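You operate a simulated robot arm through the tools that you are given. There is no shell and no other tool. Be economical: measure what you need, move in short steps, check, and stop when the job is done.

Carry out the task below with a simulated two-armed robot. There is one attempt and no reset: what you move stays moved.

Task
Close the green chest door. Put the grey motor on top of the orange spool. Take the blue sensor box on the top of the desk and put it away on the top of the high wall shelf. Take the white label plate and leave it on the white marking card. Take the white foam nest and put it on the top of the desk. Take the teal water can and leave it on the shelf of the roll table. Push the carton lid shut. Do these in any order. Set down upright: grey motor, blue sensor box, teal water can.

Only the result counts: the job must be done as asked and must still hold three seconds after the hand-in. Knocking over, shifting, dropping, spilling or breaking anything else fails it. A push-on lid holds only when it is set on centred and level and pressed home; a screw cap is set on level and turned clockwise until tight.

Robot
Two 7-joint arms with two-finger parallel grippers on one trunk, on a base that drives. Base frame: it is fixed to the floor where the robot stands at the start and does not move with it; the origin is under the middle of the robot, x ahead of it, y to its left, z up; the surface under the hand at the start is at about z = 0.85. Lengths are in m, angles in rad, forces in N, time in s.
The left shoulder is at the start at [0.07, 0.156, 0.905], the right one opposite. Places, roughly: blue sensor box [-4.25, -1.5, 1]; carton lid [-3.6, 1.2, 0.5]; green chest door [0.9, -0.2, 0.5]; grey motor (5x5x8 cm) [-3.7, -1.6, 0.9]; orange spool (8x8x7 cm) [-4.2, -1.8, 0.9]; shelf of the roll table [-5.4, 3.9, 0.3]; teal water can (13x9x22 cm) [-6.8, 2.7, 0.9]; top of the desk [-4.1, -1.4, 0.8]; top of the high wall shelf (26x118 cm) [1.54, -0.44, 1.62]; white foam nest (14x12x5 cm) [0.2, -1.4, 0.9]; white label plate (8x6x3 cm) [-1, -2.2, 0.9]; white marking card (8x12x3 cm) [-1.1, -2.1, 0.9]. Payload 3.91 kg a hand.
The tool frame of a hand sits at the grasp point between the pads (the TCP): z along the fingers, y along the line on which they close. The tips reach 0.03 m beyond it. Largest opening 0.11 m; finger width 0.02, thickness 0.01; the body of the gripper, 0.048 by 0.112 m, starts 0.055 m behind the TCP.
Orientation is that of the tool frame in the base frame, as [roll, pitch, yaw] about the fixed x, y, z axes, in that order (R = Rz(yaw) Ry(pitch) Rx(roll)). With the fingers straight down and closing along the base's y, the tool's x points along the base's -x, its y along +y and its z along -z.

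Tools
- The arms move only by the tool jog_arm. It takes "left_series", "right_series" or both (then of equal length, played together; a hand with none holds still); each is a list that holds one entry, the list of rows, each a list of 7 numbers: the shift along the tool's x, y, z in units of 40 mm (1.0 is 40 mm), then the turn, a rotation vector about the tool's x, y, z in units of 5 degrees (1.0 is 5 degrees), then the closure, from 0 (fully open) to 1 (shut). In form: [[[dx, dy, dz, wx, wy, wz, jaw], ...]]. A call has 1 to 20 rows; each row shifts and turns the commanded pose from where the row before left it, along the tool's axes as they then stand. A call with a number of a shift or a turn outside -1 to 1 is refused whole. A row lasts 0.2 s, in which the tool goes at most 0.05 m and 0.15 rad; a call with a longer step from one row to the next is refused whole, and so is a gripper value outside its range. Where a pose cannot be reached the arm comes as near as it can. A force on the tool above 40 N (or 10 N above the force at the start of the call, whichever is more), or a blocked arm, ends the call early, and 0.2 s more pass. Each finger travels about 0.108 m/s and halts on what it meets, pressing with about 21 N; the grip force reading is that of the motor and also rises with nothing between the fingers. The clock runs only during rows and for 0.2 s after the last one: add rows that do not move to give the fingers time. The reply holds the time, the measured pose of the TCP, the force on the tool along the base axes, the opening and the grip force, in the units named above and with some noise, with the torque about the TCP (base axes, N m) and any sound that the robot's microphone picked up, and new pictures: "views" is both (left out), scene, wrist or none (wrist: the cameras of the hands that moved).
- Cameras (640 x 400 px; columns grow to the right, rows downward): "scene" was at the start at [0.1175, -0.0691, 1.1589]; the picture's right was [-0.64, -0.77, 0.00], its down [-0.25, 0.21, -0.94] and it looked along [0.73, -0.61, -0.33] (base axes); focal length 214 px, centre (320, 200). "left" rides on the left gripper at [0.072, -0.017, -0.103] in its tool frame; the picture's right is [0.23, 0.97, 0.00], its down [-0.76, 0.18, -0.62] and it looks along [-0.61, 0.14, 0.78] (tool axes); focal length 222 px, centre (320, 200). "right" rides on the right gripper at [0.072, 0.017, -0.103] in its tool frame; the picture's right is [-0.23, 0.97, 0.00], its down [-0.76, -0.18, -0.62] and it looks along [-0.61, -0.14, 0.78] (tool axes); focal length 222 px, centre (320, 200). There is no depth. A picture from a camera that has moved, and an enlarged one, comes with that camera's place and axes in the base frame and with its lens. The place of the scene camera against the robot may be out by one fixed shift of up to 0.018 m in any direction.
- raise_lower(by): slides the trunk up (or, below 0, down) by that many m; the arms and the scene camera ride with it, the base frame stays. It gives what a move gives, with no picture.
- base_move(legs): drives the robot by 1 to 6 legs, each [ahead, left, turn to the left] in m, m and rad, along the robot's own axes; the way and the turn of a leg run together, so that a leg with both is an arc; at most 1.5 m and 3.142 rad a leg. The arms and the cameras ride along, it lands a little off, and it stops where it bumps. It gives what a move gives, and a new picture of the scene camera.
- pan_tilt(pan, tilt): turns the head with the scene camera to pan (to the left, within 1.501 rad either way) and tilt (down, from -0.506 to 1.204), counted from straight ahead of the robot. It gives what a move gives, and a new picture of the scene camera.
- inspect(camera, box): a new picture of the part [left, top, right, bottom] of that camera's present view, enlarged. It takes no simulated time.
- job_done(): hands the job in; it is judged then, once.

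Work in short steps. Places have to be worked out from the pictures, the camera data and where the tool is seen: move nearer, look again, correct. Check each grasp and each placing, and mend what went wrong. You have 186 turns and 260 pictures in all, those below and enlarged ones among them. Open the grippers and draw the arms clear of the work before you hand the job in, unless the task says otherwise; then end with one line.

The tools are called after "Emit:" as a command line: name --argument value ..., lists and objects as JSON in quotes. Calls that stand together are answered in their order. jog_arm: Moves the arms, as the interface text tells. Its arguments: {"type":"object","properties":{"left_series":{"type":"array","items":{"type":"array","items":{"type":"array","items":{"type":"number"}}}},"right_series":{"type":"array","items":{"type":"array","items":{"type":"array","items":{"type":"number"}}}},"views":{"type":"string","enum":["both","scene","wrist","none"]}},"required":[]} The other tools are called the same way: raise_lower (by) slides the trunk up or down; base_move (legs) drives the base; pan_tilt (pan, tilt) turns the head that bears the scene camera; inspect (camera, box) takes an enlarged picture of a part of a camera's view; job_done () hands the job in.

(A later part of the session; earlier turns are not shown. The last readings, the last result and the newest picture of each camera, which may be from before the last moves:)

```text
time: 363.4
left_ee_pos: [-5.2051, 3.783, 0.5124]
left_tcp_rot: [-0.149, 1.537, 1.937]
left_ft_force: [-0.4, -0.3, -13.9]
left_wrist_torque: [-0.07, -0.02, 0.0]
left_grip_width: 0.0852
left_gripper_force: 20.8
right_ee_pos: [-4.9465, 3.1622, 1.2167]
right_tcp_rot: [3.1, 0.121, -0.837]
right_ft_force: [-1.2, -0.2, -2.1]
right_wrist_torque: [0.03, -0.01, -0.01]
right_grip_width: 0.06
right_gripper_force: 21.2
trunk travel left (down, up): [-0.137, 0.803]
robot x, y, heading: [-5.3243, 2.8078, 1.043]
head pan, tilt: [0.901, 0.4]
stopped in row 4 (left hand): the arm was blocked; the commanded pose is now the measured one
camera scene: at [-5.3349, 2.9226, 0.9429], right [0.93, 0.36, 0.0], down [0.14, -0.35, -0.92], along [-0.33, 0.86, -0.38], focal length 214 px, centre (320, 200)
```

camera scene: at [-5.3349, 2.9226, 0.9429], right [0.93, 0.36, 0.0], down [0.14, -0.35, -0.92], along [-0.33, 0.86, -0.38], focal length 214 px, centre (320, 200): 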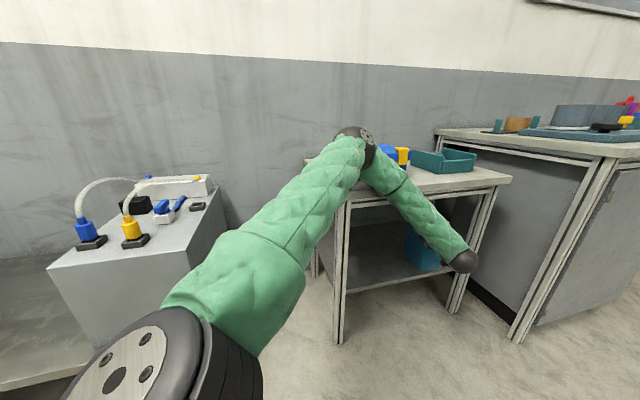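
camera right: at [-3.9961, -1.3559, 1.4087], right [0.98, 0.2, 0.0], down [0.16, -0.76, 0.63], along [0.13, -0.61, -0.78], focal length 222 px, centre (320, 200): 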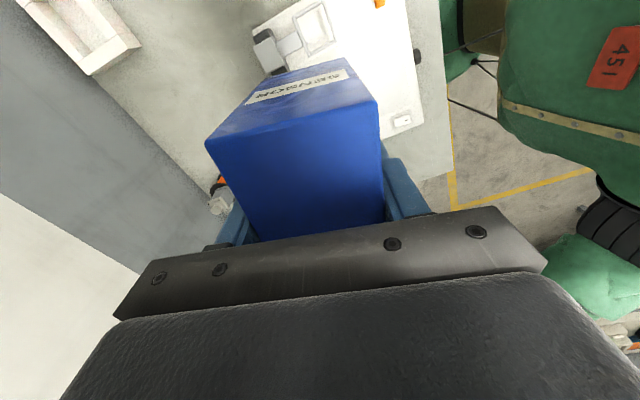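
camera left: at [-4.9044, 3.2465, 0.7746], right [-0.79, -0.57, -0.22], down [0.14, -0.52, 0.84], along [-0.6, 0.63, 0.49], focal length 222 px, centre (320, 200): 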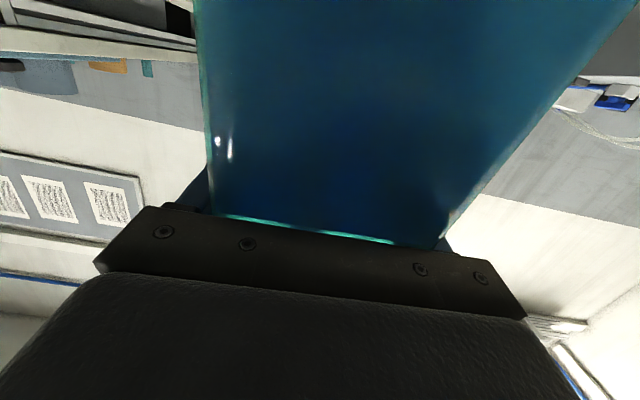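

The forearm near the elbow is catching the table edge. I'll come in with the robot turned more square: back out, yaw the tool right 34° relative to the robot, and turn the base left 0.6 rad to compensate.

Emit:
base_move --legs '[[-0.115, -0.255, 0], [0.333, -0.406, 0]]'

Emit:
jog_arm --left_series '[[[0, 0, 0, 0.98, 0, 0, 1], [0, 0, 0, 0.98, 0, 0, 1], [0, 0, 0, 0.98, 0, 0, 1], [0, 0, 0, 0.98, 0, 0, 1], [0, 0, 0, 0.98, 0, 0, 1], [0, 0, 0, 0.98, 0, 0, 1], [0, 0, 0, 0.98, 0, 0, 1], [0, 0, 0, 0, 0, 0, 1]]]' --views "scene"

```text
time: 368.2
left_ee_pos: [-4.538, 3.6532, 0.4941]
left_tcp_rot: [0.259, 1.552, 2.359]
left_ft_force: [-0.5, 0.1, -14.4]
left_wrist_torque: [-0.02, -0.08, 0.03]
left_grip_width: 0.0849
left_gripper_force: 20.6
right_ee_pos: [-4.2716, 3.0432, 1.2116]
right_tcp_rot: [3.092, 0.11, -0.829]
right_ft_force: [-0.3, 0.3, -2.1]
right_wrist_torque: [-0.03, 0.02, -0.02]
right_grip_width: 0.0598
right_gripper_force: 21.5
trunk travel left (down, up): [-0.137, 0.803]
robot x, y, heading: [-4.6404, 2.6739, 1.046]
head pan, tilt: [0.901, 0.4]
stopped in leg 2: the robot was blocked; the commanded pose is now the measured one
camera scene: at [-4.6582, 2.7966, 0.9396], right [0.93, 0.37, 0.0], down [0.15, -0.36, -0.92], along [-0.34, 0.85, -0.39], focal length 214 px, centre (320, 200)
```

scene: 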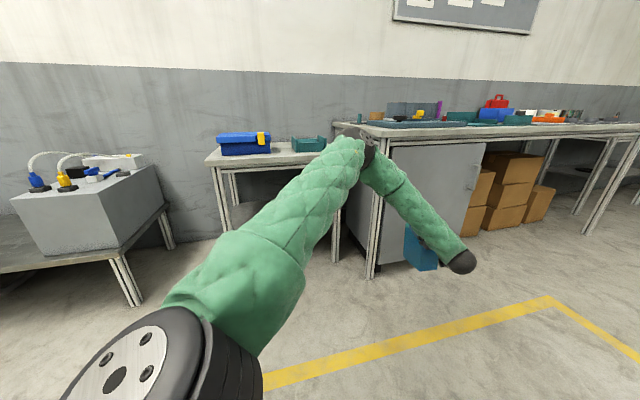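

```text
time: 370.0
left_ee_pos: [-4.5123, 3.6525, 0.5066]
left_tcp_rot: [2.435, 1.553, -2.141]
left_ft_force: [-0.4, 0.0, -13.7]
left_wrist_torque: [-0.01, -0.03, -0.01]
left_grip_width: 0.085
left_gripper_force: 21.0
left hand out of reach, approached as far as the arm can: row 5, 6, 7
right_ee_pos: [-4.2726, 3.0408, 1.2119]
right_tcp_rot: [3.091, 0.112, -0.831]
right_ft_force: [-0.4, 0.8, -2.6]
right_wrist_torque: [-0.01, 0.0, 0.0]
right_grip_width: 0.0598
right_gripper_force: 20.8
trunk travel left (down, up): [-0.137, 0.803]
robot x, y, heading: [-4.642, 2.672, 1.048]
head pan, tilt: [0.901, 0.4]
camera scene: at [-4.6577, 2.7962, 0.9398], right [0.93, 0.37, 0.0], down [0.15, -0.36, -0.92], along [-0.34, 0.85, -0.39], focal length 214 px, centre (320, 200)
```

scene: 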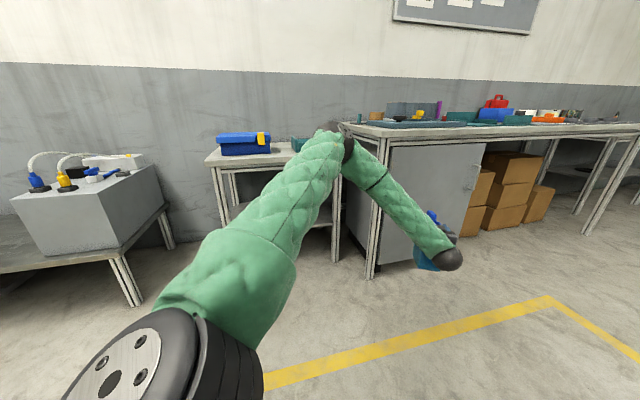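

The base stopped near the stand; check that the stand is undisturbed.

Emit:
pan_tilt --pan -1.3 --tilt 0.6

```text
time: 372.1
left_ee_pos: [-4.5118, 3.6516, 0.5063]
left_tcp_rot: [2.426, 1.555, -2.149]
left_ft_force: [-0.1, -0.6, -12.8]
left_wrist_torque: [-0.01, -0.01, -0.02]
left_grip_width: 0.0853
left_gripper_force: 21.2
right_ee_pos: [-4.2701, 3.0418, 1.212]
right_tcp_rot: [3.092, 0.112, -0.83]
right_ft_force: [0.1, 0.3, -2.8]
right_wrist_torque: [0.0, 0.0, 0.0]
right_grip_width: 0.06
right_gripper_force: 20.9
trunk travel left (down, up): [-0.137, 0.803]
robot x, y, heading: [-4.6433, 2.6718, 1.05]
head pan, tilt: [-1.3, 0.6]
camera scene: at [-4.5378, 2.688, 0.922], right [-0.25, -0.97, 0.0], down [-0.55, 0.14, -0.83], along [0.8, -0.21, -0.56], focal length 214 px, centre (320, 200)
```

scene: 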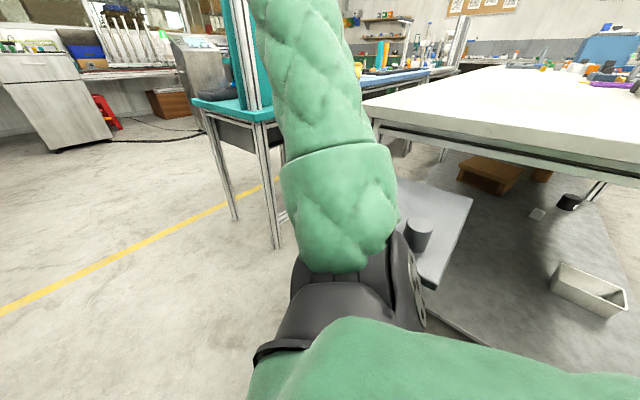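

The stand is upright with its piece in place. Move away from it, then turn left 0.48 so the tool points straight into the roll table.

Emit:
base_move --legs '[[-0.1, 0.12, 0], [0, 0, 0.48]]'

Emit:
pan_tilt --pan 0.5 --tilt 0.4

```text
time: 374.9
left_ee_pos: [-5.1248, 3.5774, 0.5082]
left_tcp_rot: [2.284, 1.556, -1.821]
left_ft_force: [-0.6, 0.3, -13.3]
left_wrist_torque: [0.03, -0.01, -0.01]
left_grip_width: 0.085
left_gripper_force: 21.5
right_ee_pos: [-4.6323, 3.1423, 1.2104]
right_tcp_rot: [3.093, 0.113, -0.358]
right_ft_force: [0.9, -0.9, -2.9]
right_wrist_torque: [0.01, 0.01, 0.0]
right_grip_width: 0.0598
right_gripper_force: 21.3
trunk travel left (down, up): [-0.137, 0.803]
robot x, y, heading: [-4.7943, 2.6476, 1.519]
head pan, tilt: [-1.3, 0.6]
camera scene: at [-4.7136, 2.7081, 0.9218], right [0.22, -0.98, 0.0], down [-0.55, -0.12, -0.83], along [0.81, 0.18, -0.56], focal length 214 px, centre (320, 200)
```

scene: 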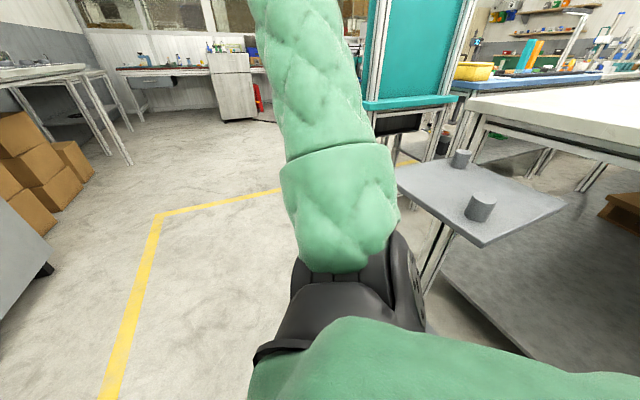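

```text
time: 376.6
left_ee_pos: [-5.1259, 3.5771, 0.5076]
left_tcp_rot: [2.273, 1.556, -1.833]
left_ft_force: [-1.1, 0.2, -12.7]
left_wrist_torque: [-0.04, -0.03, -0.04]
left_grip_width: 0.0849
left_gripper_force: 21.2
right_ee_pos: [-4.6313, 3.1427, 1.2106]
right_tcp_rot: [3.093, 0.114, -0.357]
right_ft_force: [0.7, -0.7, -1.2]
right_wrist_torque: [0.03, 0.02, -0.01]
right_grip_width: 0.0598
right_gripper_force: 21.3
trunk travel left (down, up): [-0.137, 0.803]
robot x, y, heading: [-4.8012, 2.6431, 1.522]
head pan, tilt: [0.499, 0.4]
camera scene: at [-4.8398, 2.7723, 0.9399], right [0.9, 0.43, 0.0], down [0.17, -0.35, -0.92], along [-0.4, 0.83, -0.39], focal length 214 px, centre (320, 200)
```

scene: 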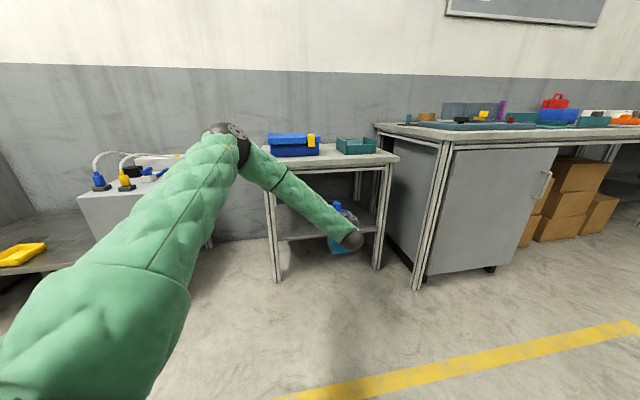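

Both cylinders on the stand are fine, and this geometry keeps elbow and forearm well outside. Slide in 0.28 m.

Emit:
base_move --legs '[[0.22, 0.173, 0]]'

Emit:
inspect --camera "scene" --box '[230, 120, 430, 300]'

```text
time: 378.6
left_ee_pos: [-5.2833, 3.8076, 0.5073]
left_tcp_rot: [2.3, 1.556, -1.812]
left_ft_force: [-0.5, -0.2, -13.3]
left_wrist_torque: [0.0, 0.01, 0.02]
left_grip_width: 0.0847
left_gripper_force: 21.3
right_ee_pos: [-4.7905, 3.3712, 1.2104]
right_tcp_rot: [3.092, 0.114, -0.364]
right_ft_force: [0.0, 0.4, -2.1]
right_wrist_torque: [-0.03, 0.03, -0.03]
right_grip_width: 0.0601
right_gripper_force: 20.8
trunk travel left (down, up): [-0.137, 0.803]
robot x, y, heading: [-4.9549, 2.877, 1.517]
head pan, tilt: [0.499, 0.4]
camera scene: at [-5.0012, 3.0014, 0.9398], right [0.9, 0.43, 0.0], down [0.17, -0.35, -0.92], along [-0.4, 0.83, -0.39], focal length 214 px, centre (320, 200)
```

scene: 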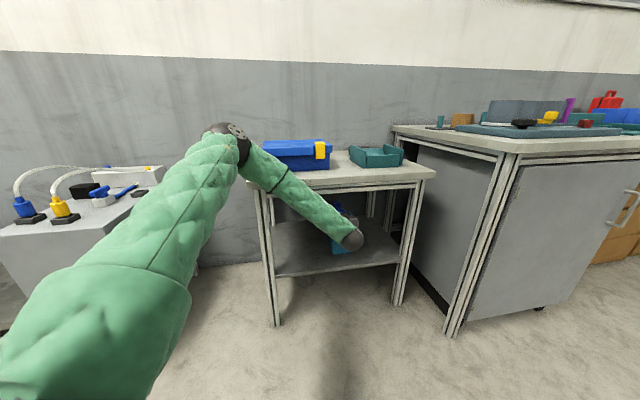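

```text
2.22 times, centred on (330, 210) of scene
camera zoom: at [-5.0012, 3.0014, 0.9398], right [0.9, 0.43, 0.0], down [0.17, -0.35, -0.92], along [-0.4, 0.83, -0.39], focal length 477 px, centre (298, 178)
```

zoom: 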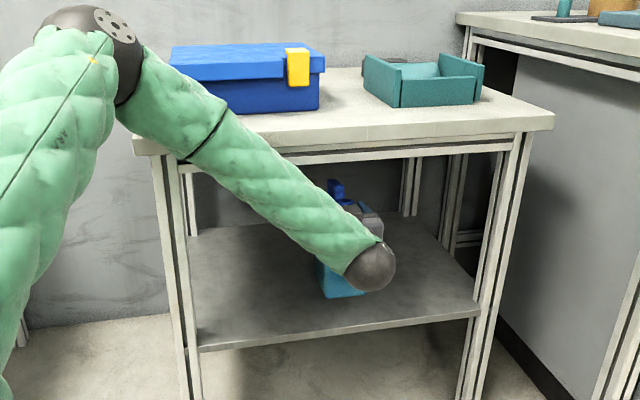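

In without contact. Advance 3 cm more for margin, then lower onto the shelf.

Emit:
base_move --legs '[[0.027, 0.021, 0]]'

Emit:
raise_lower --by -0.025

```text
time: 379.6
left_ee_pos: [-5.2966, 3.8248, 0.5001]
left_tcp_rot: [2.439, 1.541, -1.68]
left_ft_force: [0.1, 0.3, -13.0]
left_wrist_torque: [0.02, -0.01, 0.01]
left_grip_width: 0.0851
left_gripper_force: 21.2
right_ee_pos: [-4.8101, 3.3972, 1.2102]
right_tcp_rot: [3.093, 0.109, -0.362]
right_ft_force: [0.0, 0.2, -2.0]
right_wrist_torque: [0.03, -0.01, 0.01]
right_grip_width: 0.0601
right_gripper_force: 21.4
trunk travel left (down, up): [-0.137, 0.803]
robot x, y, heading: [-4.9758, 2.8996, 1.514]
head pan, tilt: [0.499, 0.4]
stopped in leg 1: the robot was blocked; the commanded pose is now the measured one
camera scene: at [-5.0181, 3.0248, 0.9403], right [0.9, 0.43, 0.0], down [0.17, -0.35, -0.92], along [-0.4, 0.83, -0.39], focal length 214 px, centre (320, 200)
```

scene: 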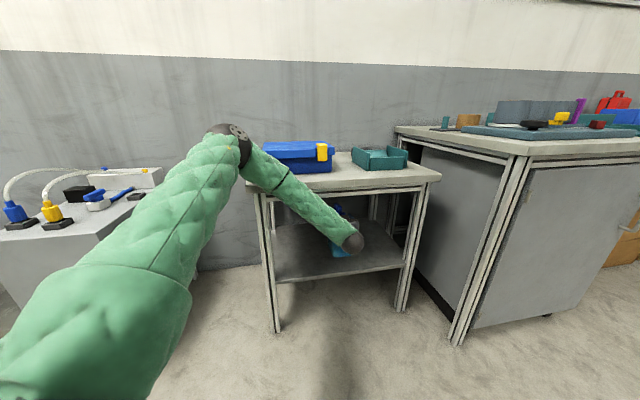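

```text
time: 380.3
left_ee_pos: [-5.2927, 3.8228, 0.4839]
left_tcp_rot: [2.242, 1.546, -1.88]
left_ft_force: [-0.3, 0.1, -13.1]
left_wrist_torque: [0.0, -0.03, -0.01]
left_grip_width: 0.0848
left_gripper_force: 21.6
right_ee_pos: [-4.8055, 3.3896, 1.1873]
right_tcp_rot: [3.094, 0.116, -0.359]
right_ft_force: [0.2, -0.5, -2.1]
right_wrist_torque: [0.02, -0.05, 0.0]
right_grip_width: 0.0599
right_gripper_force: 21.1
trunk travel left (down, up): [-0.112, 0.828]
robot x, y, heading: [-4.9736, 2.9032, 1.517]
head pan, tilt: [0.499, 0.4]
```

Deep enough (TCP depth ≈0.10). Ease back 1 cm to relieve the forearm, and lower to shelf contact.

Emit:
base_move --legs '[[-0.012, -0.009, 0]]'

Emit:
raise_lower --by -0.012

Emit:
raise_lower --by -0.008

```text
time: 381.0
left_ee_pos: [-5.2882, 3.8119, 0.4721]
left_tcp_rot: [2.45, 1.538, -1.667]
left_ft_force: [0.4, -0.4, -12.7]
left_wrist_torque: [-0.02, -0.07, 0.03]
left_grip_width: 0.0848
left_gripper_force: 21.2
right_ee_pos: [-4.8025, 3.3851, 1.1839]
right_tcp_rot: [3.09, 0.111, -0.362]
right_ft_force: [-0.4, -0.8, -2.6]
right_wrist_torque: [0.04, -0.02, -0.02]
right_grip_width: 0.0598
right_gripper_force: 21.1
trunk travel left (down, up): [-0.112, 0.828]
robot x, y, heading: [-4.9651, 2.8868, 1.52]
head pan, tilt: [0.499, 0.4]
camera scene: at [-5.0106, 3.0135, 0.9146], right [0.9, 0.43, 0.0], down [0.17, -0.35, -0.92], along [-0.4, 0.83, -0.39], focal length 214 px, centre (320, 200)
```

scene: 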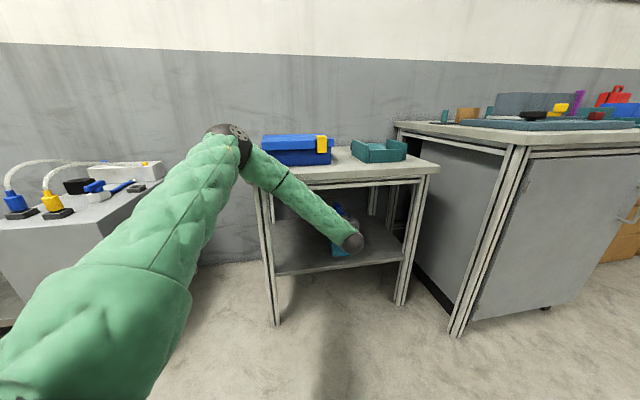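

```text
time: 381.6
left_ee_pos: [-5.288, 3.8116, 0.4634]
left_tcp_rot: [2.438, 1.54, -1.68]
left_ft_force: [3.4, -4.4, 12.0]
left_wrist_torque: [0.71, -0.27, -0.13]
left_grip_width: 0.0851
left_gripper_force: 21.7
right_ee_pos: [-4.8027, 3.3831, 1.174]
right_tcp_rot: [3.09, 0.111, -0.359]
right_ft_force: [0.4, 0.1, -2.4]
right_wrist_torque: [0.03, 0.02, -0.03]
right_grip_width: 0.0598
right_gripper_force: 21.2
trunk travel left (down, up): [-0.1, 0.84]
robot x, y, heading: [-4.9695, 2.8842, 1.52]
head pan, tilt: [0.499, 0.4]
```

```text
time: 382.2
left_ee_pos: [-5.2896, 3.8138, 0.4528]
left_tcp_rot: [2.444, 1.537, -1.674]
left_ft_force: [5.4, -2.2, 5.8]
left_wrist_torque: [0.97, -0.28, -0.32]
left_grip_width: 0.0854
left_gripper_force: 21.2
right_ee_pos: [-4.8018, 3.3841, 1.1644]
right_tcp_rot: [3.09, 0.11, -0.361]
right_ft_force: [-0.4, 0.6, -2.0]
right_wrist_torque: [0.0, -0.04, 0.0]
right_grip_width: 0.0599
right_gripper_force: 20.8
trunk travel left (down, up): [-0.092, 0.848]
robot x, y, heading: [-4.9689, 2.8917, 1.52]
head pan, tilt: [0.499, 0.4]
```

Shelf contact. Check the can's attitude before releasing.

Emit:
inspect --camera "scene" --box '[290, 170, 400, 280]'

Emit:
inspect --camera "left" --box '[0, 0, 640, 400]'

```text
3.64 times, centred on (345, 225) of scene
camera zoom: at [-5.0102, 3.0124, 0.895], right [0.9, 0.43, 0.0], down [0.17, -0.35, -0.92], along [-0.4, 0.83, -0.39], focal length 780 px, centre (229, 109)
```

zoom: 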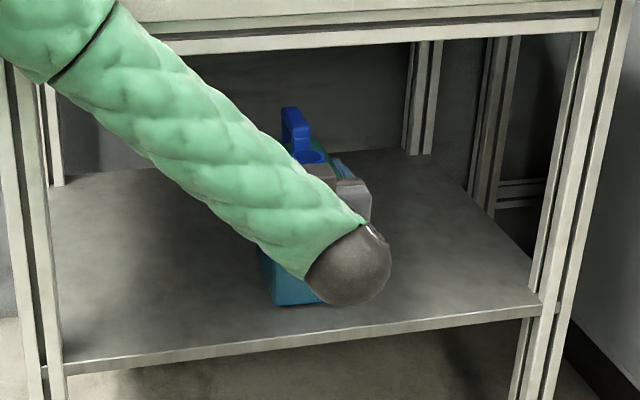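

```text
1.00 times, centred on (320, 200) of left (not enlarged: the box is as wide or as high as the picture)
camera zoom: at [-5.2172, 3.7339, 0.3841], right [-0.81, -0.55, -0.21], down [0.2, -0.59, 0.78], along [-0.55, 0.59, 0.59], focal length 222 px, centre (320, 200)
```

zoom: 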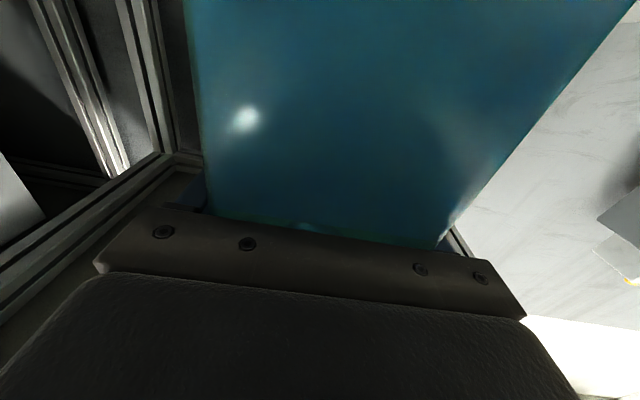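

Can is standing flat (≈1.5°) well inside the shelf. Open the gripper fully and hold.

Emit:
jog_arm --left_series '[[[0, 0, 0, 0, 0, 0, 0.22], [0, 0, 0, 0, 0, 0, 0.18], [0, 0, 0, 0, 0, 0, 0.1], [0, 0, 0, 0, 0, 0, 0], [0, 0, 0, 0, 0, 0, 0], [0, 0, 0, 0, 0, 0, 0]]]' --views "wrist"

```text
time: 383.6
left_ee_pos: [-5.2901, 3.8131, 0.4542]
left_tcp_rot: [2.445, 1.538, -1.672]
left_ft_force: [-0.3, -0.5, 0.3]
left_wrist_torque: [0.02, 0.01, -0.05]
left_grip_width: 0.11
left_gripper_force: 0.1
right_ee_pos: [-4.8037, 3.3846, 1.165]
right_tcp_rot: [3.092, 0.111, -0.362]
right_ft_force: [-0.8, -0.4, -2.9]
right_wrist_torque: [-0.01, -0.01, -0.01]
right_grip_width: 0.0601
right_gripper_force: 21.2
trunk travel left (down, up): [-0.092, 0.848]
robot x, y, heading: [-4.9674, 2.8887, 1.52]
head pan, tilt: [0.499, 0.4]
camera left: at [-5.2175, 3.7342, 0.3843], right [-0.81, -0.55, -0.21], down [0.2, -0.59, 0.78], along [-0.55, 0.59, 0.59], focal length 222 px, centre (320, 200)
```

left: 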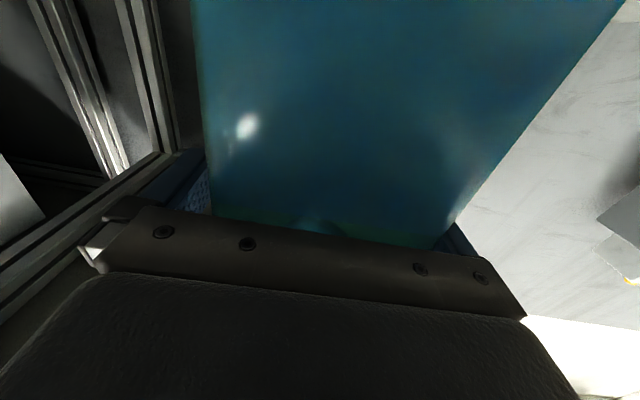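

Released; the finger on one side is close, so centre by ~7 mm first, then withdraw straight along the tool axis.

Emit:
jog_arm --left_series '[[[0, 0.18, 0, 0, 0, 0, 0], [0, 0, -0.4, 0, 0, 0, 0], [0, 0, -0.7, 0, 0, 0, 0], [0, 0, -0.7, 0, 0, 0, 0], [0, 0, -0.7, 0, 0, 0, 0], [0, 0, -0.7, 0, 0, 0, 0], [0, 0, 0, 0, 0, 0, 0]]]' --views "both"

```text
time: 385.2
left_ee_pos: [-5.223, 3.7037, 0.4564]
left_tcp_rot: [2.443, 1.538, -1.673]
left_ft_force: [0.2, -1.4, 0.0]
left_wrist_torque: [0.01, -0.04, 0.0]
left_grip_width: 0.1102
left_gripper_force: 0.0
right_ee_pos: [-4.8028, 3.3855, 1.1642]
right_tcp_rot: [3.091, 0.109, -0.364]
right_ft_force: [-0.1, 0.1, -2.1]
right_wrist_torque: [0.0, 0.02, 0.0]
right_grip_width: 0.06
right_gripper_force: 20.4
trunk travel left (down, up): [-0.092, 0.848]
robot x, y, heading: [-4.967, 2.8912, 1.516]
head pan, tilt: [0.499, 0.4]
camera scene: at [-5.0105, 3.0129, 0.8951], right [0.9, 0.43, 0.0], down [0.17, -0.35, -0.92], along [-0.4, 0.83, -0.39], focal length 214 px, centre (320, 200)
camera left: at [-5.1525, 3.6239, 0.3872], right [-0.81, -0.55, -0.21], down [0.2, -0.59, 0.78], along [-0.55, 0.59, 0.59], focal length 222 px, centre (320, 200)
```

scene: 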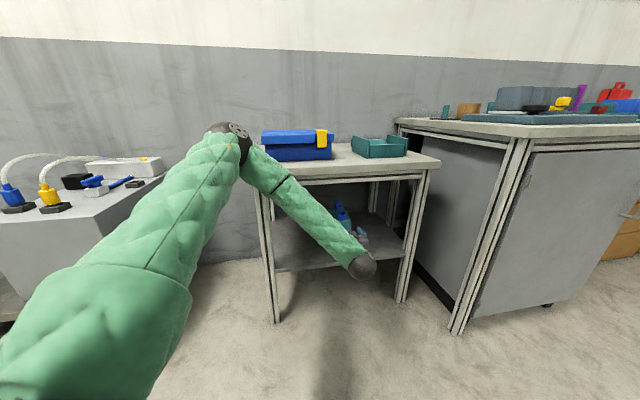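
left: 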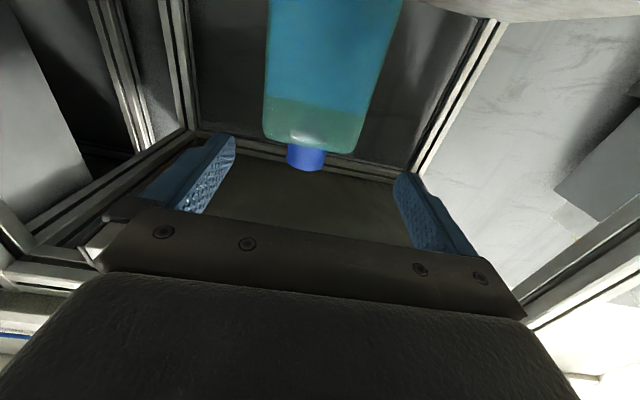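

The can stands free on the shelf. Back the base out and verify.

Emit:
base_move --legs '[[-0.2, -0.14, 0]]'

Emit:
inspect --camera "scene" --box '[240, 110, 420, 290]'

```text
time: 387.0
left_ee_pos: [-5.0965, 3.4952, 0.4567]
left_tcp_rot: [2.44, 1.539, -1.676]
left_ft_force: [0.7, -0.1, 0.0]
left_wrist_torque: [0.0, -0.01, 0.01]
left_grip_width: 0.1101
left_gripper_force: 0.0
right_ee_pos: [-4.6756, 3.1784, 1.1643]
right_tcp_rot: [3.091, 0.112, -0.36]
right_ft_force: [0.0, 0.5, -1.5]
right_wrist_torque: [-0.01, 0.01, -0.01]
right_grip_width: 0.0601
right_gripper_force: 21.3
trunk travel left (down, up): [-0.092, 0.848]
robot x, y, heading: [-4.8406, 2.6832, 1.517]
head pan, tilt: [0.499, 0.4]
camera scene: at [-4.8824, 2.8059, 0.8952], right [0.9, 0.43, 0.0], down [0.17, -0.35, -0.92], along [-0.4, 0.83, -0.39], focal length 214 px, centre (320, 200)
```

scene: 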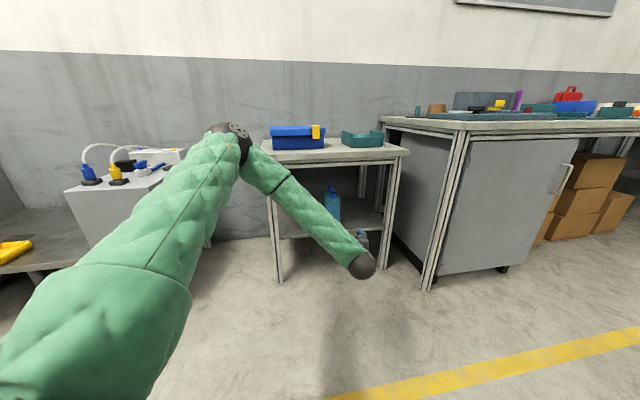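

```text
2.22 times, centred on (330, 200) of scene
camera zoom: at [-4.8824, 2.8059, 0.8952], right [0.9, 0.43, 0.0], down [0.17, -0.35, -0.92], along [-0.4, 0.83, -0.39], focal length 477 px, centre (298, 200)
```

zoom: 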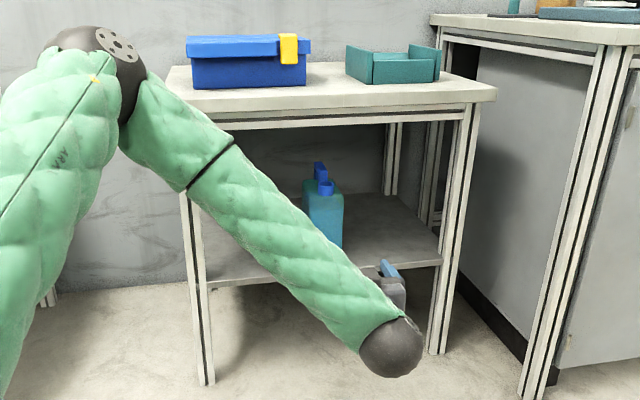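

Can task done. Now the sensor box: raise the trunk, centre the left hand, and drive back the way I came (to the aisle entrance first).

Emit:
raise_lower --by 0.4

Emit:
raise_lower --by 0.15

Emit:
jog_arm --left_series '[[[0, -0.85, -0.65, 0, 0, 0, 0], [0, -0.85, -0.65, 0, 0, 0, 0], [0, -0.85, -0.65, 0, 0, 0, 0], [0, -0.85, -0.65, 0, 0, 0, 0], [0, -0.85, -0.65, 0, 0, 0, 0], [0, -0.85, -0.65, 0, 0, 0, 0], [0, 0, 0, 0, 0, 0, 0]]]' --views "none"

Emit:
base_move --legs '[[-0.69, 0.65, 0], [0, 0, -2.45]]'

Emit:
pan_tilt --pan 0.0 --tilt 0.4

```text
time: 390.8
left_ee_pos: [-5.0977, 3.4964, 0.8567]
left_tcp_rot: [2.444, 1.537, -1.67]
left_ft_force: [0.8, 0.1, -0.4]
left_wrist_torque: [-0.02, 0.02, -0.01]
left_grip_width: 0.1098
left_gripper_force: 0.1
right_ee_pos: [-4.6759, 3.178, 1.5647]
right_tcp_rot: [3.091, 0.11, -0.36]
right_ft_force: [-0.4, 0.4, -2.6]
right_wrist_torque: [0.01, -0.02, -0.03]
right_grip_width: 0.0601
right_gripper_force: 20.6
trunk travel left (down, up): [-0.492, 0.448]
robot x, y, heading: [-4.8417, 2.6815, 1.519]
head pan, tilt: [0.499, 0.4]
```

```text
time: 392.6
left_ee_pos: [-5.0963, 3.4963, 1.0069]
left_tcp_rot: [2.444, 1.538, -1.669]
left_ft_force: [-0.1, 0.7, -0.3]
left_wrist_torque: [0.0, 0.01, -0.01]
left_grip_width: 0.11
left_gripper_force: 0.1
right_ee_pos: [-4.6761, 3.179, 1.7139]
right_tcp_rot: [3.091, 0.111, -0.359]
right_ft_force: [1.0, -0.7, -3.2]
right_wrist_torque: [-0.01, 0.0, 0.02]
right_grip_width: 0.0597
right_gripper_force: 20.8
trunk travel left (down, up): [-0.642, 0.298]
robot x, y, heading: [-4.8423, 2.6833, 1.522]
head pan, tilt: [0.499, 0.4]
```

```text
time: 394.2
left_ee_pos: [-4.842, 3.4816, 1.0053]
left_tcp_rot: [2.484, 1.541, -1.63]
left_ft_force: [0.1, -0.6, 0.0]
left_wrist_torque: [0.0, 0.01, -0.02]
left_grip_width: 0.1099
left_gripper_force: 0.1
right_ee_pos: [-4.6767, 3.1778, 1.7148]
right_tcp_rot: [3.092, 0.11, -0.36]
right_ft_force: [-0.8, -1.3, -2.1]
right_wrist_torque: [-0.01, -0.04, 0.01]
right_grip_width: 0.0598
right_gripper_force: 20.6
trunk travel left (down, up): [-0.642, 0.298]
robot x, y, heading: [-4.8445, 2.6811, 1.521]
head pan, tilt: [0.499, 0.4]
```

```text
time: 405.0
left_ee_pos: [-5.0452, 1.3973, 1.0051]
left_tcp_rot: [2.44, 1.536, 2.11]
left_ft_force: [1.3, 1.2, 1.3]
left_wrist_torque: [0.01, 0.05, 0.01]
left_grip_width: 0.1098
left_gripper_force: 0.0
right_ee_pos: [-5.36, 1.5396, 1.715]
right_tcp_rot: [3.091, 0.109, -2.856]
right_ft_force: [0.1, -0.3, -3.0]
right_wrist_torque: [-0.02, -0.06, 0.0]
right_grip_width: 0.0599
right_gripper_force: 21.1
trunk travel left (down, up): [-0.642, 0.298]
robot x, y, heading: [-5.5259, 2.0372, -0.979]
head pan, tilt: [0.499, 0.4]
camera scene: at [-5.42, 1.9432, 1.4451], right [-0.46, -0.89, 0.0], down [-0.35, 0.18, -0.92], along [0.82, -0.42, -0.39], focal length 214 px, centre (320, 200)
```

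scene: 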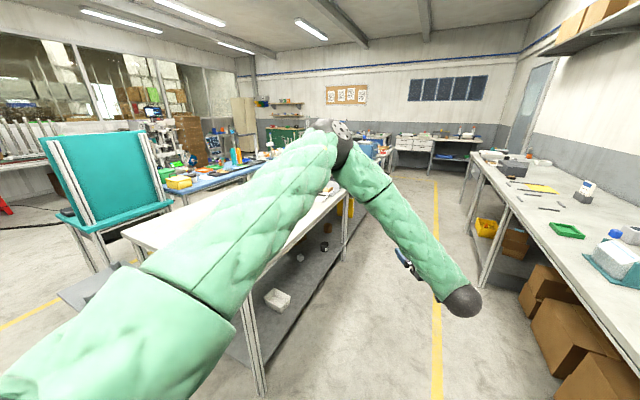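

```text
time: 405.9
left_ee_pos: [-5.044, 1.3967, 1.0061]
left_tcp_rot: [2.446, 1.538, 2.114]
left_ft_force: [0.4, 0.2, 0.3]
left_wrist_torque: [-0.03, 0.01, -0.01]
left_grip_width: 0.1101
left_gripper_force: 0.0
right_ee_pos: [-5.3608, 1.5405, 1.7147]
right_tcp_rot: [3.091, 0.11, -2.858]
right_ft_force: [0.2, 0.1, -1.1]
right_wrist_torque: [0.02, -0.04, 0.03]
right_grip_width: 0.06
right_gripper_force: 21.4
trunk travel left (down, up): [-0.642, 0.298]
robot x, y, heading: [-5.524, 2.0352, -0.98]
head pan, tilt: [0.0, 0.4]
camera scene: at [-5.4503, 1.9091, 1.4451], right [-0.83, -0.56, 0.0], down [-0.22, 0.32, -0.92], along [0.51, -0.76, -0.39], focal length 214 px, centre (320, 200)
```

scene: 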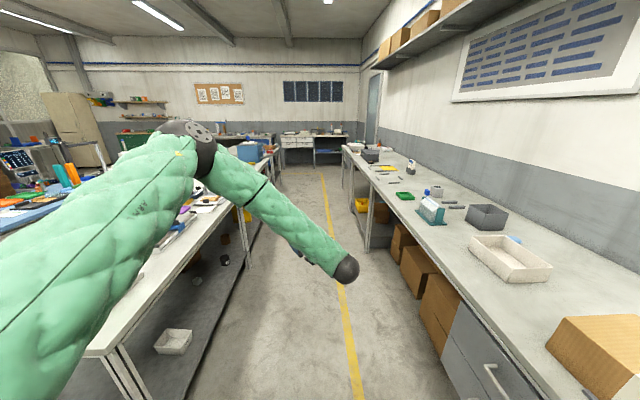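

Bench and table contents look undisturbed. Drive back down the aisle.

Emit:
base_move --legs '[[0, 0, 0.048], [1.5, 0, 0], [1.5, 0, 0], [0.9, -0.05, 0], [0.7, -0.14, 0], [0, 0, 1.52]]'

```text
time: 432.1
left_ee_pos: [-2.4395, -1.393, 1.0049]
left_tcp_rot: [2.445, 1.537, -2.664]
left_ft_force: [0.0, 0.4, 0.4]
left_wrist_torque: [0.01, -0.03, -0.01]
left_grip_width: 0.1101
left_gripper_force: 0.0
right_ee_pos: [-2.6013, -1.6988, 1.7152]
right_tcp_rot: [3.091, 0.11, -1.35]
right_ft_force: [-0.3, 0.0, -2.1]
right_wrist_torque: [-0.01, -0.02, 0.02]
right_grip_width: 0.0601
right_gripper_force: 20.6
trunk travel left (down, up): [-0.642, 0.298]
robot x, y, heading: [-3.109, -1.8323, 0.521]
head pan, tilt: [0.0, 0.4]
camera scene: at [-2.9896, -1.7686, 1.4451], right [0.5, -0.86, 0.0], down [-0.34, -0.2, -0.92], along [0.8, 0.46, -0.39], focal length 214 px, centre (320, 200)
```

scene: 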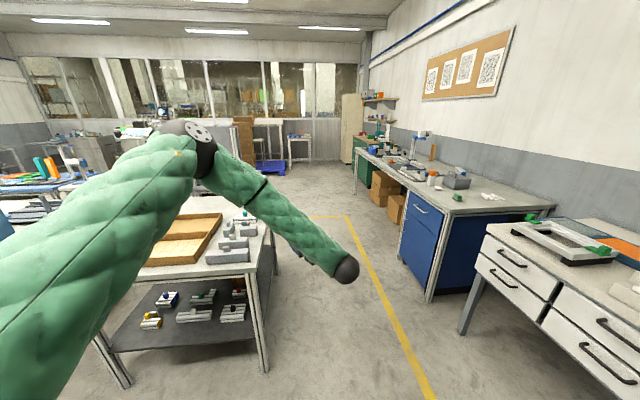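

Continue: shift right around the table corner, then along the bench aisle back to the start area.

Emit:
base_move --legs '[[0, 0, 0.07], [0.5, -0.38, 0], [1.5, 0, 0], [1.2, 0.05, 0], [0.95, 0.11, 0]]'

Emit:
pan_tilt --pan -0.9 --tilt 0.0

```text
time: 453.5
left_ee_pos: [1.1051, 0.807, 1.0048]
left_tcp_rot: [2.443, 1.538, -2.599]
left_ft_force: [-0.4, 0.5, -0.2]
left_wrist_torque: [0.03, -0.02, -0.01]
left_grip_width: 0.1101
left_gripper_force: 0.1
right_ee_pos: [0.9615, 0.4912, 1.7146]
right_tcp_rot: [3.091, 0.109, -1.286]
right_ft_force: [-0.8, -0.5, -2.0]
right_wrist_torque: [0.0, 0.0, 0.0]
right_grip_width: 0.0599
right_gripper_force: 21.5
trunk travel left (down, up): [-0.642, 0.298]
robot x, y, heading: [0.4624, 0.3272, 0.59]
head pan, tilt: [0.0, 0.4]
camera scene: at [0.5797, 0.3969, 1.4451], right [0.56, -0.83, 0.0], down [-0.32, -0.22, -0.92], along [0.76, 0.51, -0.39], focal length 214 px, centre (320, 200)
```

scene: 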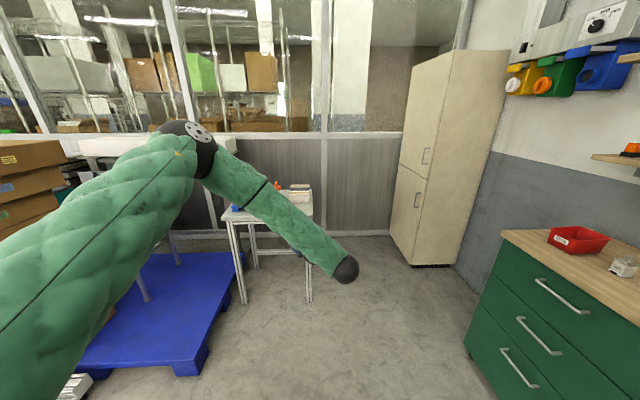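

```text
time: 454.7
left_ee_pos: [1.1055, 0.8067, 1.0064]
left_tcp_rot: [2.443, 1.539, -2.599]
left_ft_force: [-0.6, -0.5, -0.3]
left_wrist_torque: [0.02, 0.03, 0.04]
left_grip_width: 0.1101
left_gripper_force: 0.2
right_ee_pos: [0.9618, 0.4921, 1.7153]
right_tcp_rot: [3.091, 0.109, -1.286]
right_ft_force: [0.4, 0.1, -1.6]
right_wrist_torque: [0.01, 0.0, 0.0]
right_grip_width: 0.06
right_gripper_force: 20.8
trunk travel left (down, up): [-0.642, 0.298]
robot x, y, heading: [0.4647, 0.3262, 0.595]
head pan, tilt: [-0.901, 0.0]
camera scene: at [0.5887, 0.3179, 1.482], right [-0.3, -0.95, 0.0], down [0.0, 0.0, -1.0], along [0.95, -0.3, 0.0], focal length 214 px, centre (320, 200)
```

scene: 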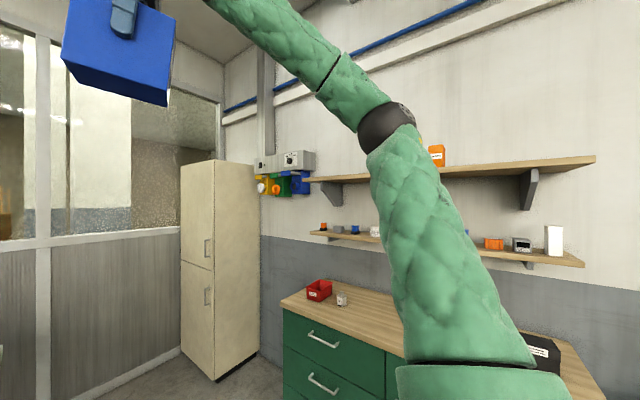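

High shelf: right part beyond the orange bin looks free. Raise the trunk to see its top, and turn to face the wall.

Emit:
raise_lower --by 0.29

Emit:
base_move --legs '[[0, 0, -1.565], [0.15, 0.27, 0]]'

Emit:
pan_tilt --pan -0.2 --tilt 0.2

```text
time: 457.6
left_ee_pos: [1.1059, 0.8074, 1.2965]
left_tcp_rot: [2.443, 1.539, -2.602]
left_ft_force: [-0.4, -0.7, 0.3]
left_wrist_torque: [0.0, -0.01, -0.01]
left_grip_width: 0.11
left_gripper_force: 0.0
right_ee_pos: [0.961, 0.4921, 2.0047]
right_tcp_rot: [3.09, 0.111, -1.286]
right_ft_force: [0.9, -0.7, -2.1]
right_wrist_torque: [0.03, 0.01, -0.01]
right_grip_width: 0.0601
right_gripper_force: 21.3
trunk travel left (down, up): [-0.932, 0.008]
robot x, y, heading: [0.4619, 0.3254, 0.592]
head pan, tilt: [-0.901, 0.0]
```

```text
time: 463.4
left_ee_pos: [1.2692, -0.2671, 1.296]
left_tcp_rot: [2.402, 1.538, 2.096]
left_ft_force: [-1.0, -0.4, 0.1]
left_wrist_torque: [0.0, -0.01, -0.01]
left_grip_width: 0.1102
left_gripper_force: 0.0
right_ee_pos: [0.9475, -0.1323, 2.0056]
right_tcp_rot: [3.091, 0.113, -2.831]
right_ft_force: [-1.3, -0.1, -2.0]
right_wrist_torque: [0.03, -0.04, 0.01]
right_grip_width: 0.0597
right_gripper_force: 21.3
trunk travel left (down, up): [-0.932, 0.008]
robot x, y, heading: [0.7712, 0.3599, -0.95]
head pan, tilt: [-0.901, 0.0]
camera scene: at [0.7699, 0.2233, 1.7721], right [-0.96, 0.28, 0.0], down [0.0, 0.0, -1.0], along [-0.28, -0.96, 0.0], focal length 214 px, centre (320, 200)
```

scene: 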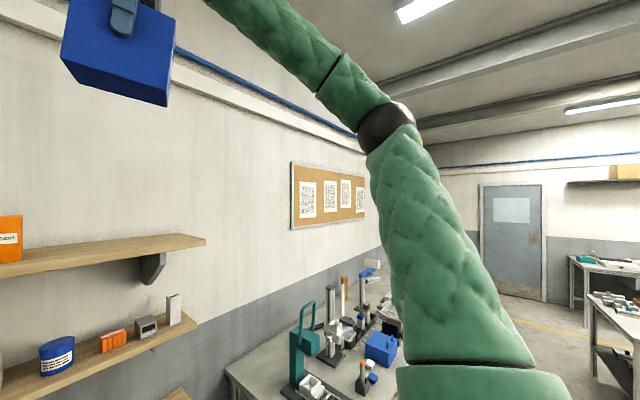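

```text
time: 464.5
left_ee_pos: [1.2706, -0.267, 1.2964]
left_tcp_rot: [2.443, 1.539, 2.136]
left_ft_force: [0.6, 0.7, -0.5]
left_wrist_torque: [-0.01, 0.01, -0.04]
left_grip_width: 0.11
left_gripper_force: 0.0
right_ee_pos: [0.9515, -0.1316, 2.0045]
right_tcp_rot: [3.091, 0.112, -2.829]
right_ft_force: [-0.3, 0.6, -1.6]
right_wrist_torque: [-0.01, -0.04, -0.01]
right_grip_width: 0.0596
right_gripper_force: 21.0
trunk travel left (down, up): [-0.932, 0.008]
robot x, y, heading: [0.7742, 0.3634, -0.952]
head pan, tilt: [-0.201, 0.201]
camera scene: at [0.835, 0.2249, 1.7536], right [-0.91, -0.41, 0.0], down [-0.08, 0.18, -0.98], along [0.4, -0.9, -0.2], focal length 214 px, centre (320, 200)
```

scene: 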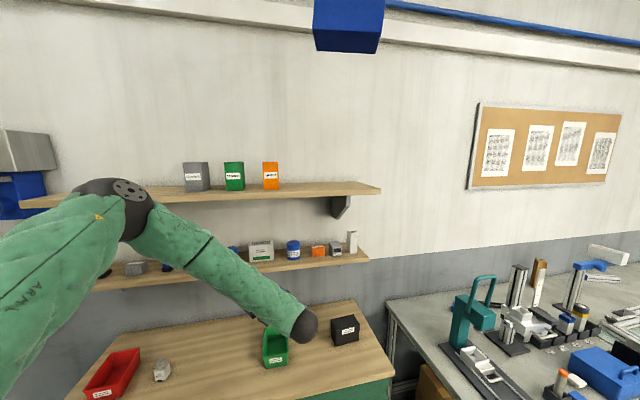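

Free space on the shelf is right of the orange bin; target ≈(1.22,-0.70,1.62). First retract the left hand from the lower shelf area and level the right hand.

Emit:
jog_arm --left_series '[[[0, 0.57, -0.75, 0, 0, 0, 0], [0, 0.57, -0.75, 0, 0, 0, 0], [0, 0.57, -0.75, 0, 0, 0, 0], [0, 0.57, -0.75, 0, 0, 0, 0], [0, 0.57, -0.75, 0, 0, 0, 0], [0, 0.57, -0.75, 0, 0, 0, 0], [0, 0.57, -0.75, 0, 0, 0, 0], [0, 0, 0, 0, 0, 0, 0]]]' --right_series '[[[0, 0, 0, 0.29, 0.64, 0, 1], [0, 0, 0, 0.29, 0.64, 0, 1], [0, 0, 0.9, 0, 0, 0, 1], [0, 0, 0.9, 0, 0, 0, 1], [0, 0, 0.9, 0, 0, 0, 1], [0, 0, 0.9, 0, 0, 0, 1], [0, 0, 0.9, 0, 0, 0, 1], [0, 0, 0, 0, 0, 0, 1]]]' --views "scene"

```text
time: 466.3
left_ee_pos: [1.1194, -0.0489, 1.3026]
left_tcp_rot: [2.459, 1.54, 2.159]
left_ft_force: [0.8, -0.1, 0.2]
left_wrist_torque: [-0.01, 0.02, 0.05]
left_grip_width: 0.1098
left_gripper_force: 0.1
right_ee_pos: [0.9349, -0.1302, 1.7993]
right_tcp_rot: [3.141, 0.0, -2.829]
right_ft_force: [-0.5, 0.4, -2.7]
right_wrist_torque: [0.01, 0.05, -0.01]
right_grip_width: 0.0597
right_gripper_force: 21.0
right hand out of reach, approached as far as the arm can: row 1, 2
trunk travel left (down, up): [-0.932, 0.008]
robot x, y, heading: [0.7707, 0.3606, -0.956]
head pan, tilt: [-0.201, 0.201]
camera scene: at [0.836, 0.2256, 1.7537], right [-0.91, -0.41, 0.0], down [-0.08, 0.18, -0.98], along [0.4, -0.9, -0.2], focal length 214 px, centre (320, 200)
```

scene: 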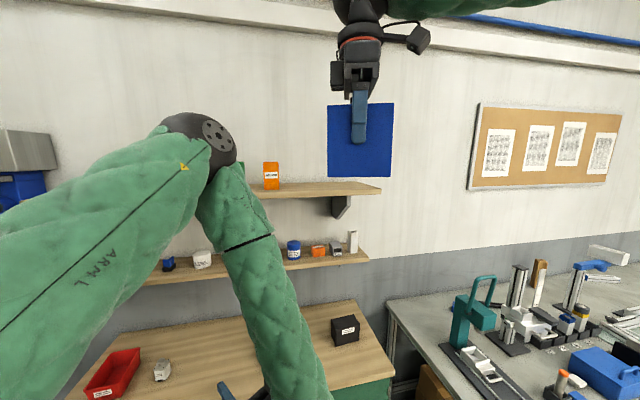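

Right hand level, left hand clear. Advance the base 0.33 m.

Emit:
base_move --legs '[[0.33, 0, 0]]'

```text
time: 468.5
left_ee_pos: [1.3144, -0.3228, 1.3046]
left_tcp_rot: [2.44, 1.541, 2.139]
left_ft_force: [-0.4, -0.5, -0.2]
left_wrist_torque: [0.0, 0.01, -0.02]
left_grip_width: 0.1101
left_gripper_force: 0.0
right_ee_pos: [1.1308, -0.4024, 1.8009]
right_tcp_rot: [-3.139, -0.001, -2.824]
right_ft_force: [0.4, 0.5, -1.7]
right_wrist_torque: [-0.02, -0.01, 0.03]
right_grip_width: 0.0598
right_gripper_force: 20.6
trunk travel left (down, up): [-0.932, 0.008]
robot x, y, heading: [0.9694, 0.0829, -0.947]
head pan, tilt: [-0.201, 0.201]
camera scene: at [1.0305, -0.0475, 1.754], right [-0.91, -0.41, 0.0], down [-0.08, 0.18, -0.98], along [0.4, -0.89, -0.2], focal length 214 px, centre (320, 200)
```

scene: 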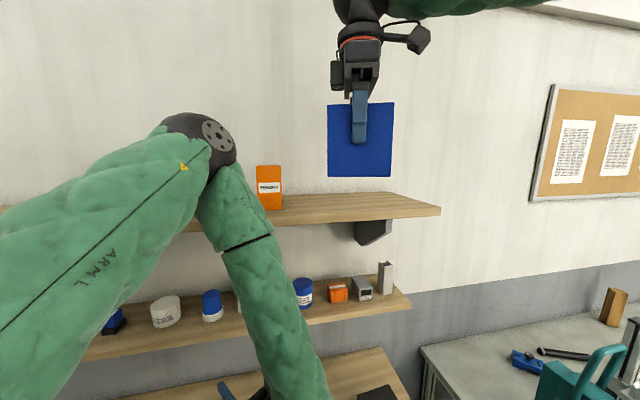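

Shelf edge confirmed. Move the box horizontally over the shelf (0.30 m along tool −y).

Emit:
jog_arm --right_series '[[[0.02, -0.94, 0, 0, 0, 0, 1], [0.02, -0.94, 0, 0, 0, 0, 1], [0.02, -0.94, 0, 0, 0, 0, 1], [0.02, -0.94, 0, 0, 0, 0, 1], [0.02, -0.94, 0, 0, 0, 0, 1], [0.02, -0.94, 0, 0, 0, 0, 1], [0.02, -0.94, 0, 0, 0, 0, 1], [0.02, -0.94, 0, 0, 0, 0, 1], [0, 0, 0, 0, 0, 0, 1]]]' --views "both"

```text
time: 470.5
left_ee_pos: [1.3147, -0.325, 1.3039]
left_tcp_rot: [2.442, 1.539, 2.141]
left_ft_force: [0.0, 1.0, 0.0]
left_wrist_torque: [0.0, -0.03, -0.02]
left_grip_width: 0.1098
left_gripper_force: 0.2
right_ee_pos: [1.2183, -0.6921, 1.8025]
right_tcp_rot: [-3.141, 0.001, -2.824]
right_ft_force: [-0.1, -0.3, -2.0]
right_wrist_torque: [-0.02, -0.07, 0.0]
right_grip_width: 0.0599
right_gripper_force: 21.3
trunk travel left (down, up): [-0.932, 0.008]
robot x, y, heading: [0.9685, 0.0846, -0.949]
head pan, tilt: [-0.201, 0.201]
camera scene: at [1.0318, -0.0496, 1.7537], right [-0.91, -0.41, 0.0], down [-0.08, 0.18, -0.98], along [0.4, -0.89, -0.2], focal length 214 px, centre (320, 200)
camera right: at [1.1446, -0.7, 1.9057], right [-0.09, 1.0, 0.0], down [0.78, 0.07, 0.62], along [0.62, 0.05, -0.78], focal length 222 px, centre (320, 200)
```

scene: 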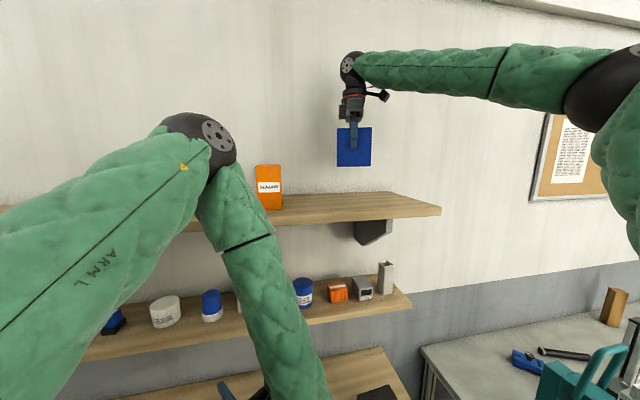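
right: 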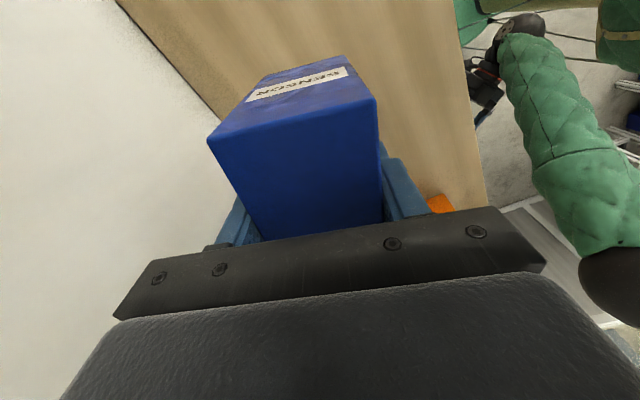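

Box is centred over the shelf. Lower.

Emit:
jog_arm --right_series '[[[0, 0, 0.8, 0, 0, 0, 1], [0, 0, 0.8, 0, 0, 0, 1], [0, 0, 0.4, 0, 0, 0, 1], [0, 0, 0, 0, 0, 0, 1]]]' --views "scene"

Emit:
jog_arm --right_series '[[[0, 0, 0.2, 0, 0, 0, 1], [0, 0, 0, 0, 0, 0, 1]]]' --views "none"

```text
time: 471.5
left_ee_pos: [1.3162, -0.3243, 1.3036]
left_tcp_rot: [2.443, 1.538, 2.142]
left_ft_force: [0.1, -0.4, -0.6]
left_wrist_torque: [0.01, -0.04, -0.02]
left_grip_width: 0.1099
left_gripper_force: 0.2
right_ee_pos: [1.2197, -0.6938, 1.7209]
right_tcp_rot: [-3.141, 0.0, -2.825]
right_ft_force: [1.0, -0.1, -2.5]
right_wrist_torque: [0.0, 0.0, 0.01]
right_grip_width: 0.0598
right_gripper_force: 21.0
trunk travel left (down, up): [-0.932, 0.008]
robot x, y, heading: [0.971, 0.0847, -0.95]
head pan, tilt: [-0.201, 0.201]
camera scene: at [1.0326, -0.0505, 1.7536], right [-0.91, -0.41, 0.0], down [-0.08, 0.18, -0.98], along [0.4, -0.89, -0.2], focal length 214 px, centre (320, 200)
```

scene: 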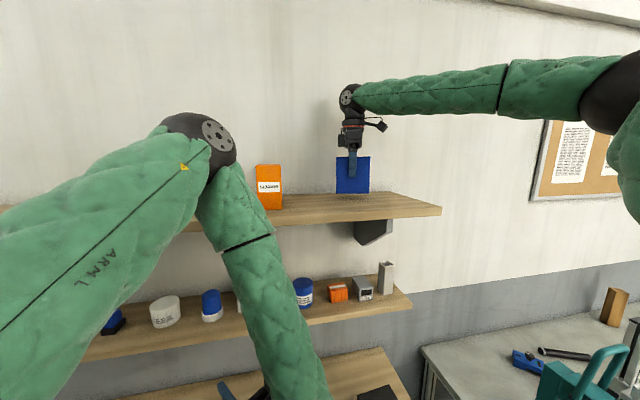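

```text
time: 472.1
left_ee_pos: [1.3158, -0.3246, 1.3023]
left_tcp_rot: [2.443, 1.538, 2.141]
left_ft_force: [-0.1, 0.0, -0.1]
left_wrist_torque: [0.01, 0.01, -0.02]
left_grip_width: 0.1099
left_gripper_force: 0.2
right_ee_pos: [1.2203, -0.6932, 1.7137]
right_tcp_rot: [3.141, 0.0, -2.824]
right_ft_force: [0.0, 0.2, -3.0]
right_wrist_torque: [0.0, -0.02, 0.0]
right_grip_width: 0.0601
right_gripper_force: 20.9
trunk travel left (down, up): [-0.932, 0.008]
robot x, y, heading: [0.973, 0.0865, -0.945]
head pan, tilt: [-0.201, 0.201]
```

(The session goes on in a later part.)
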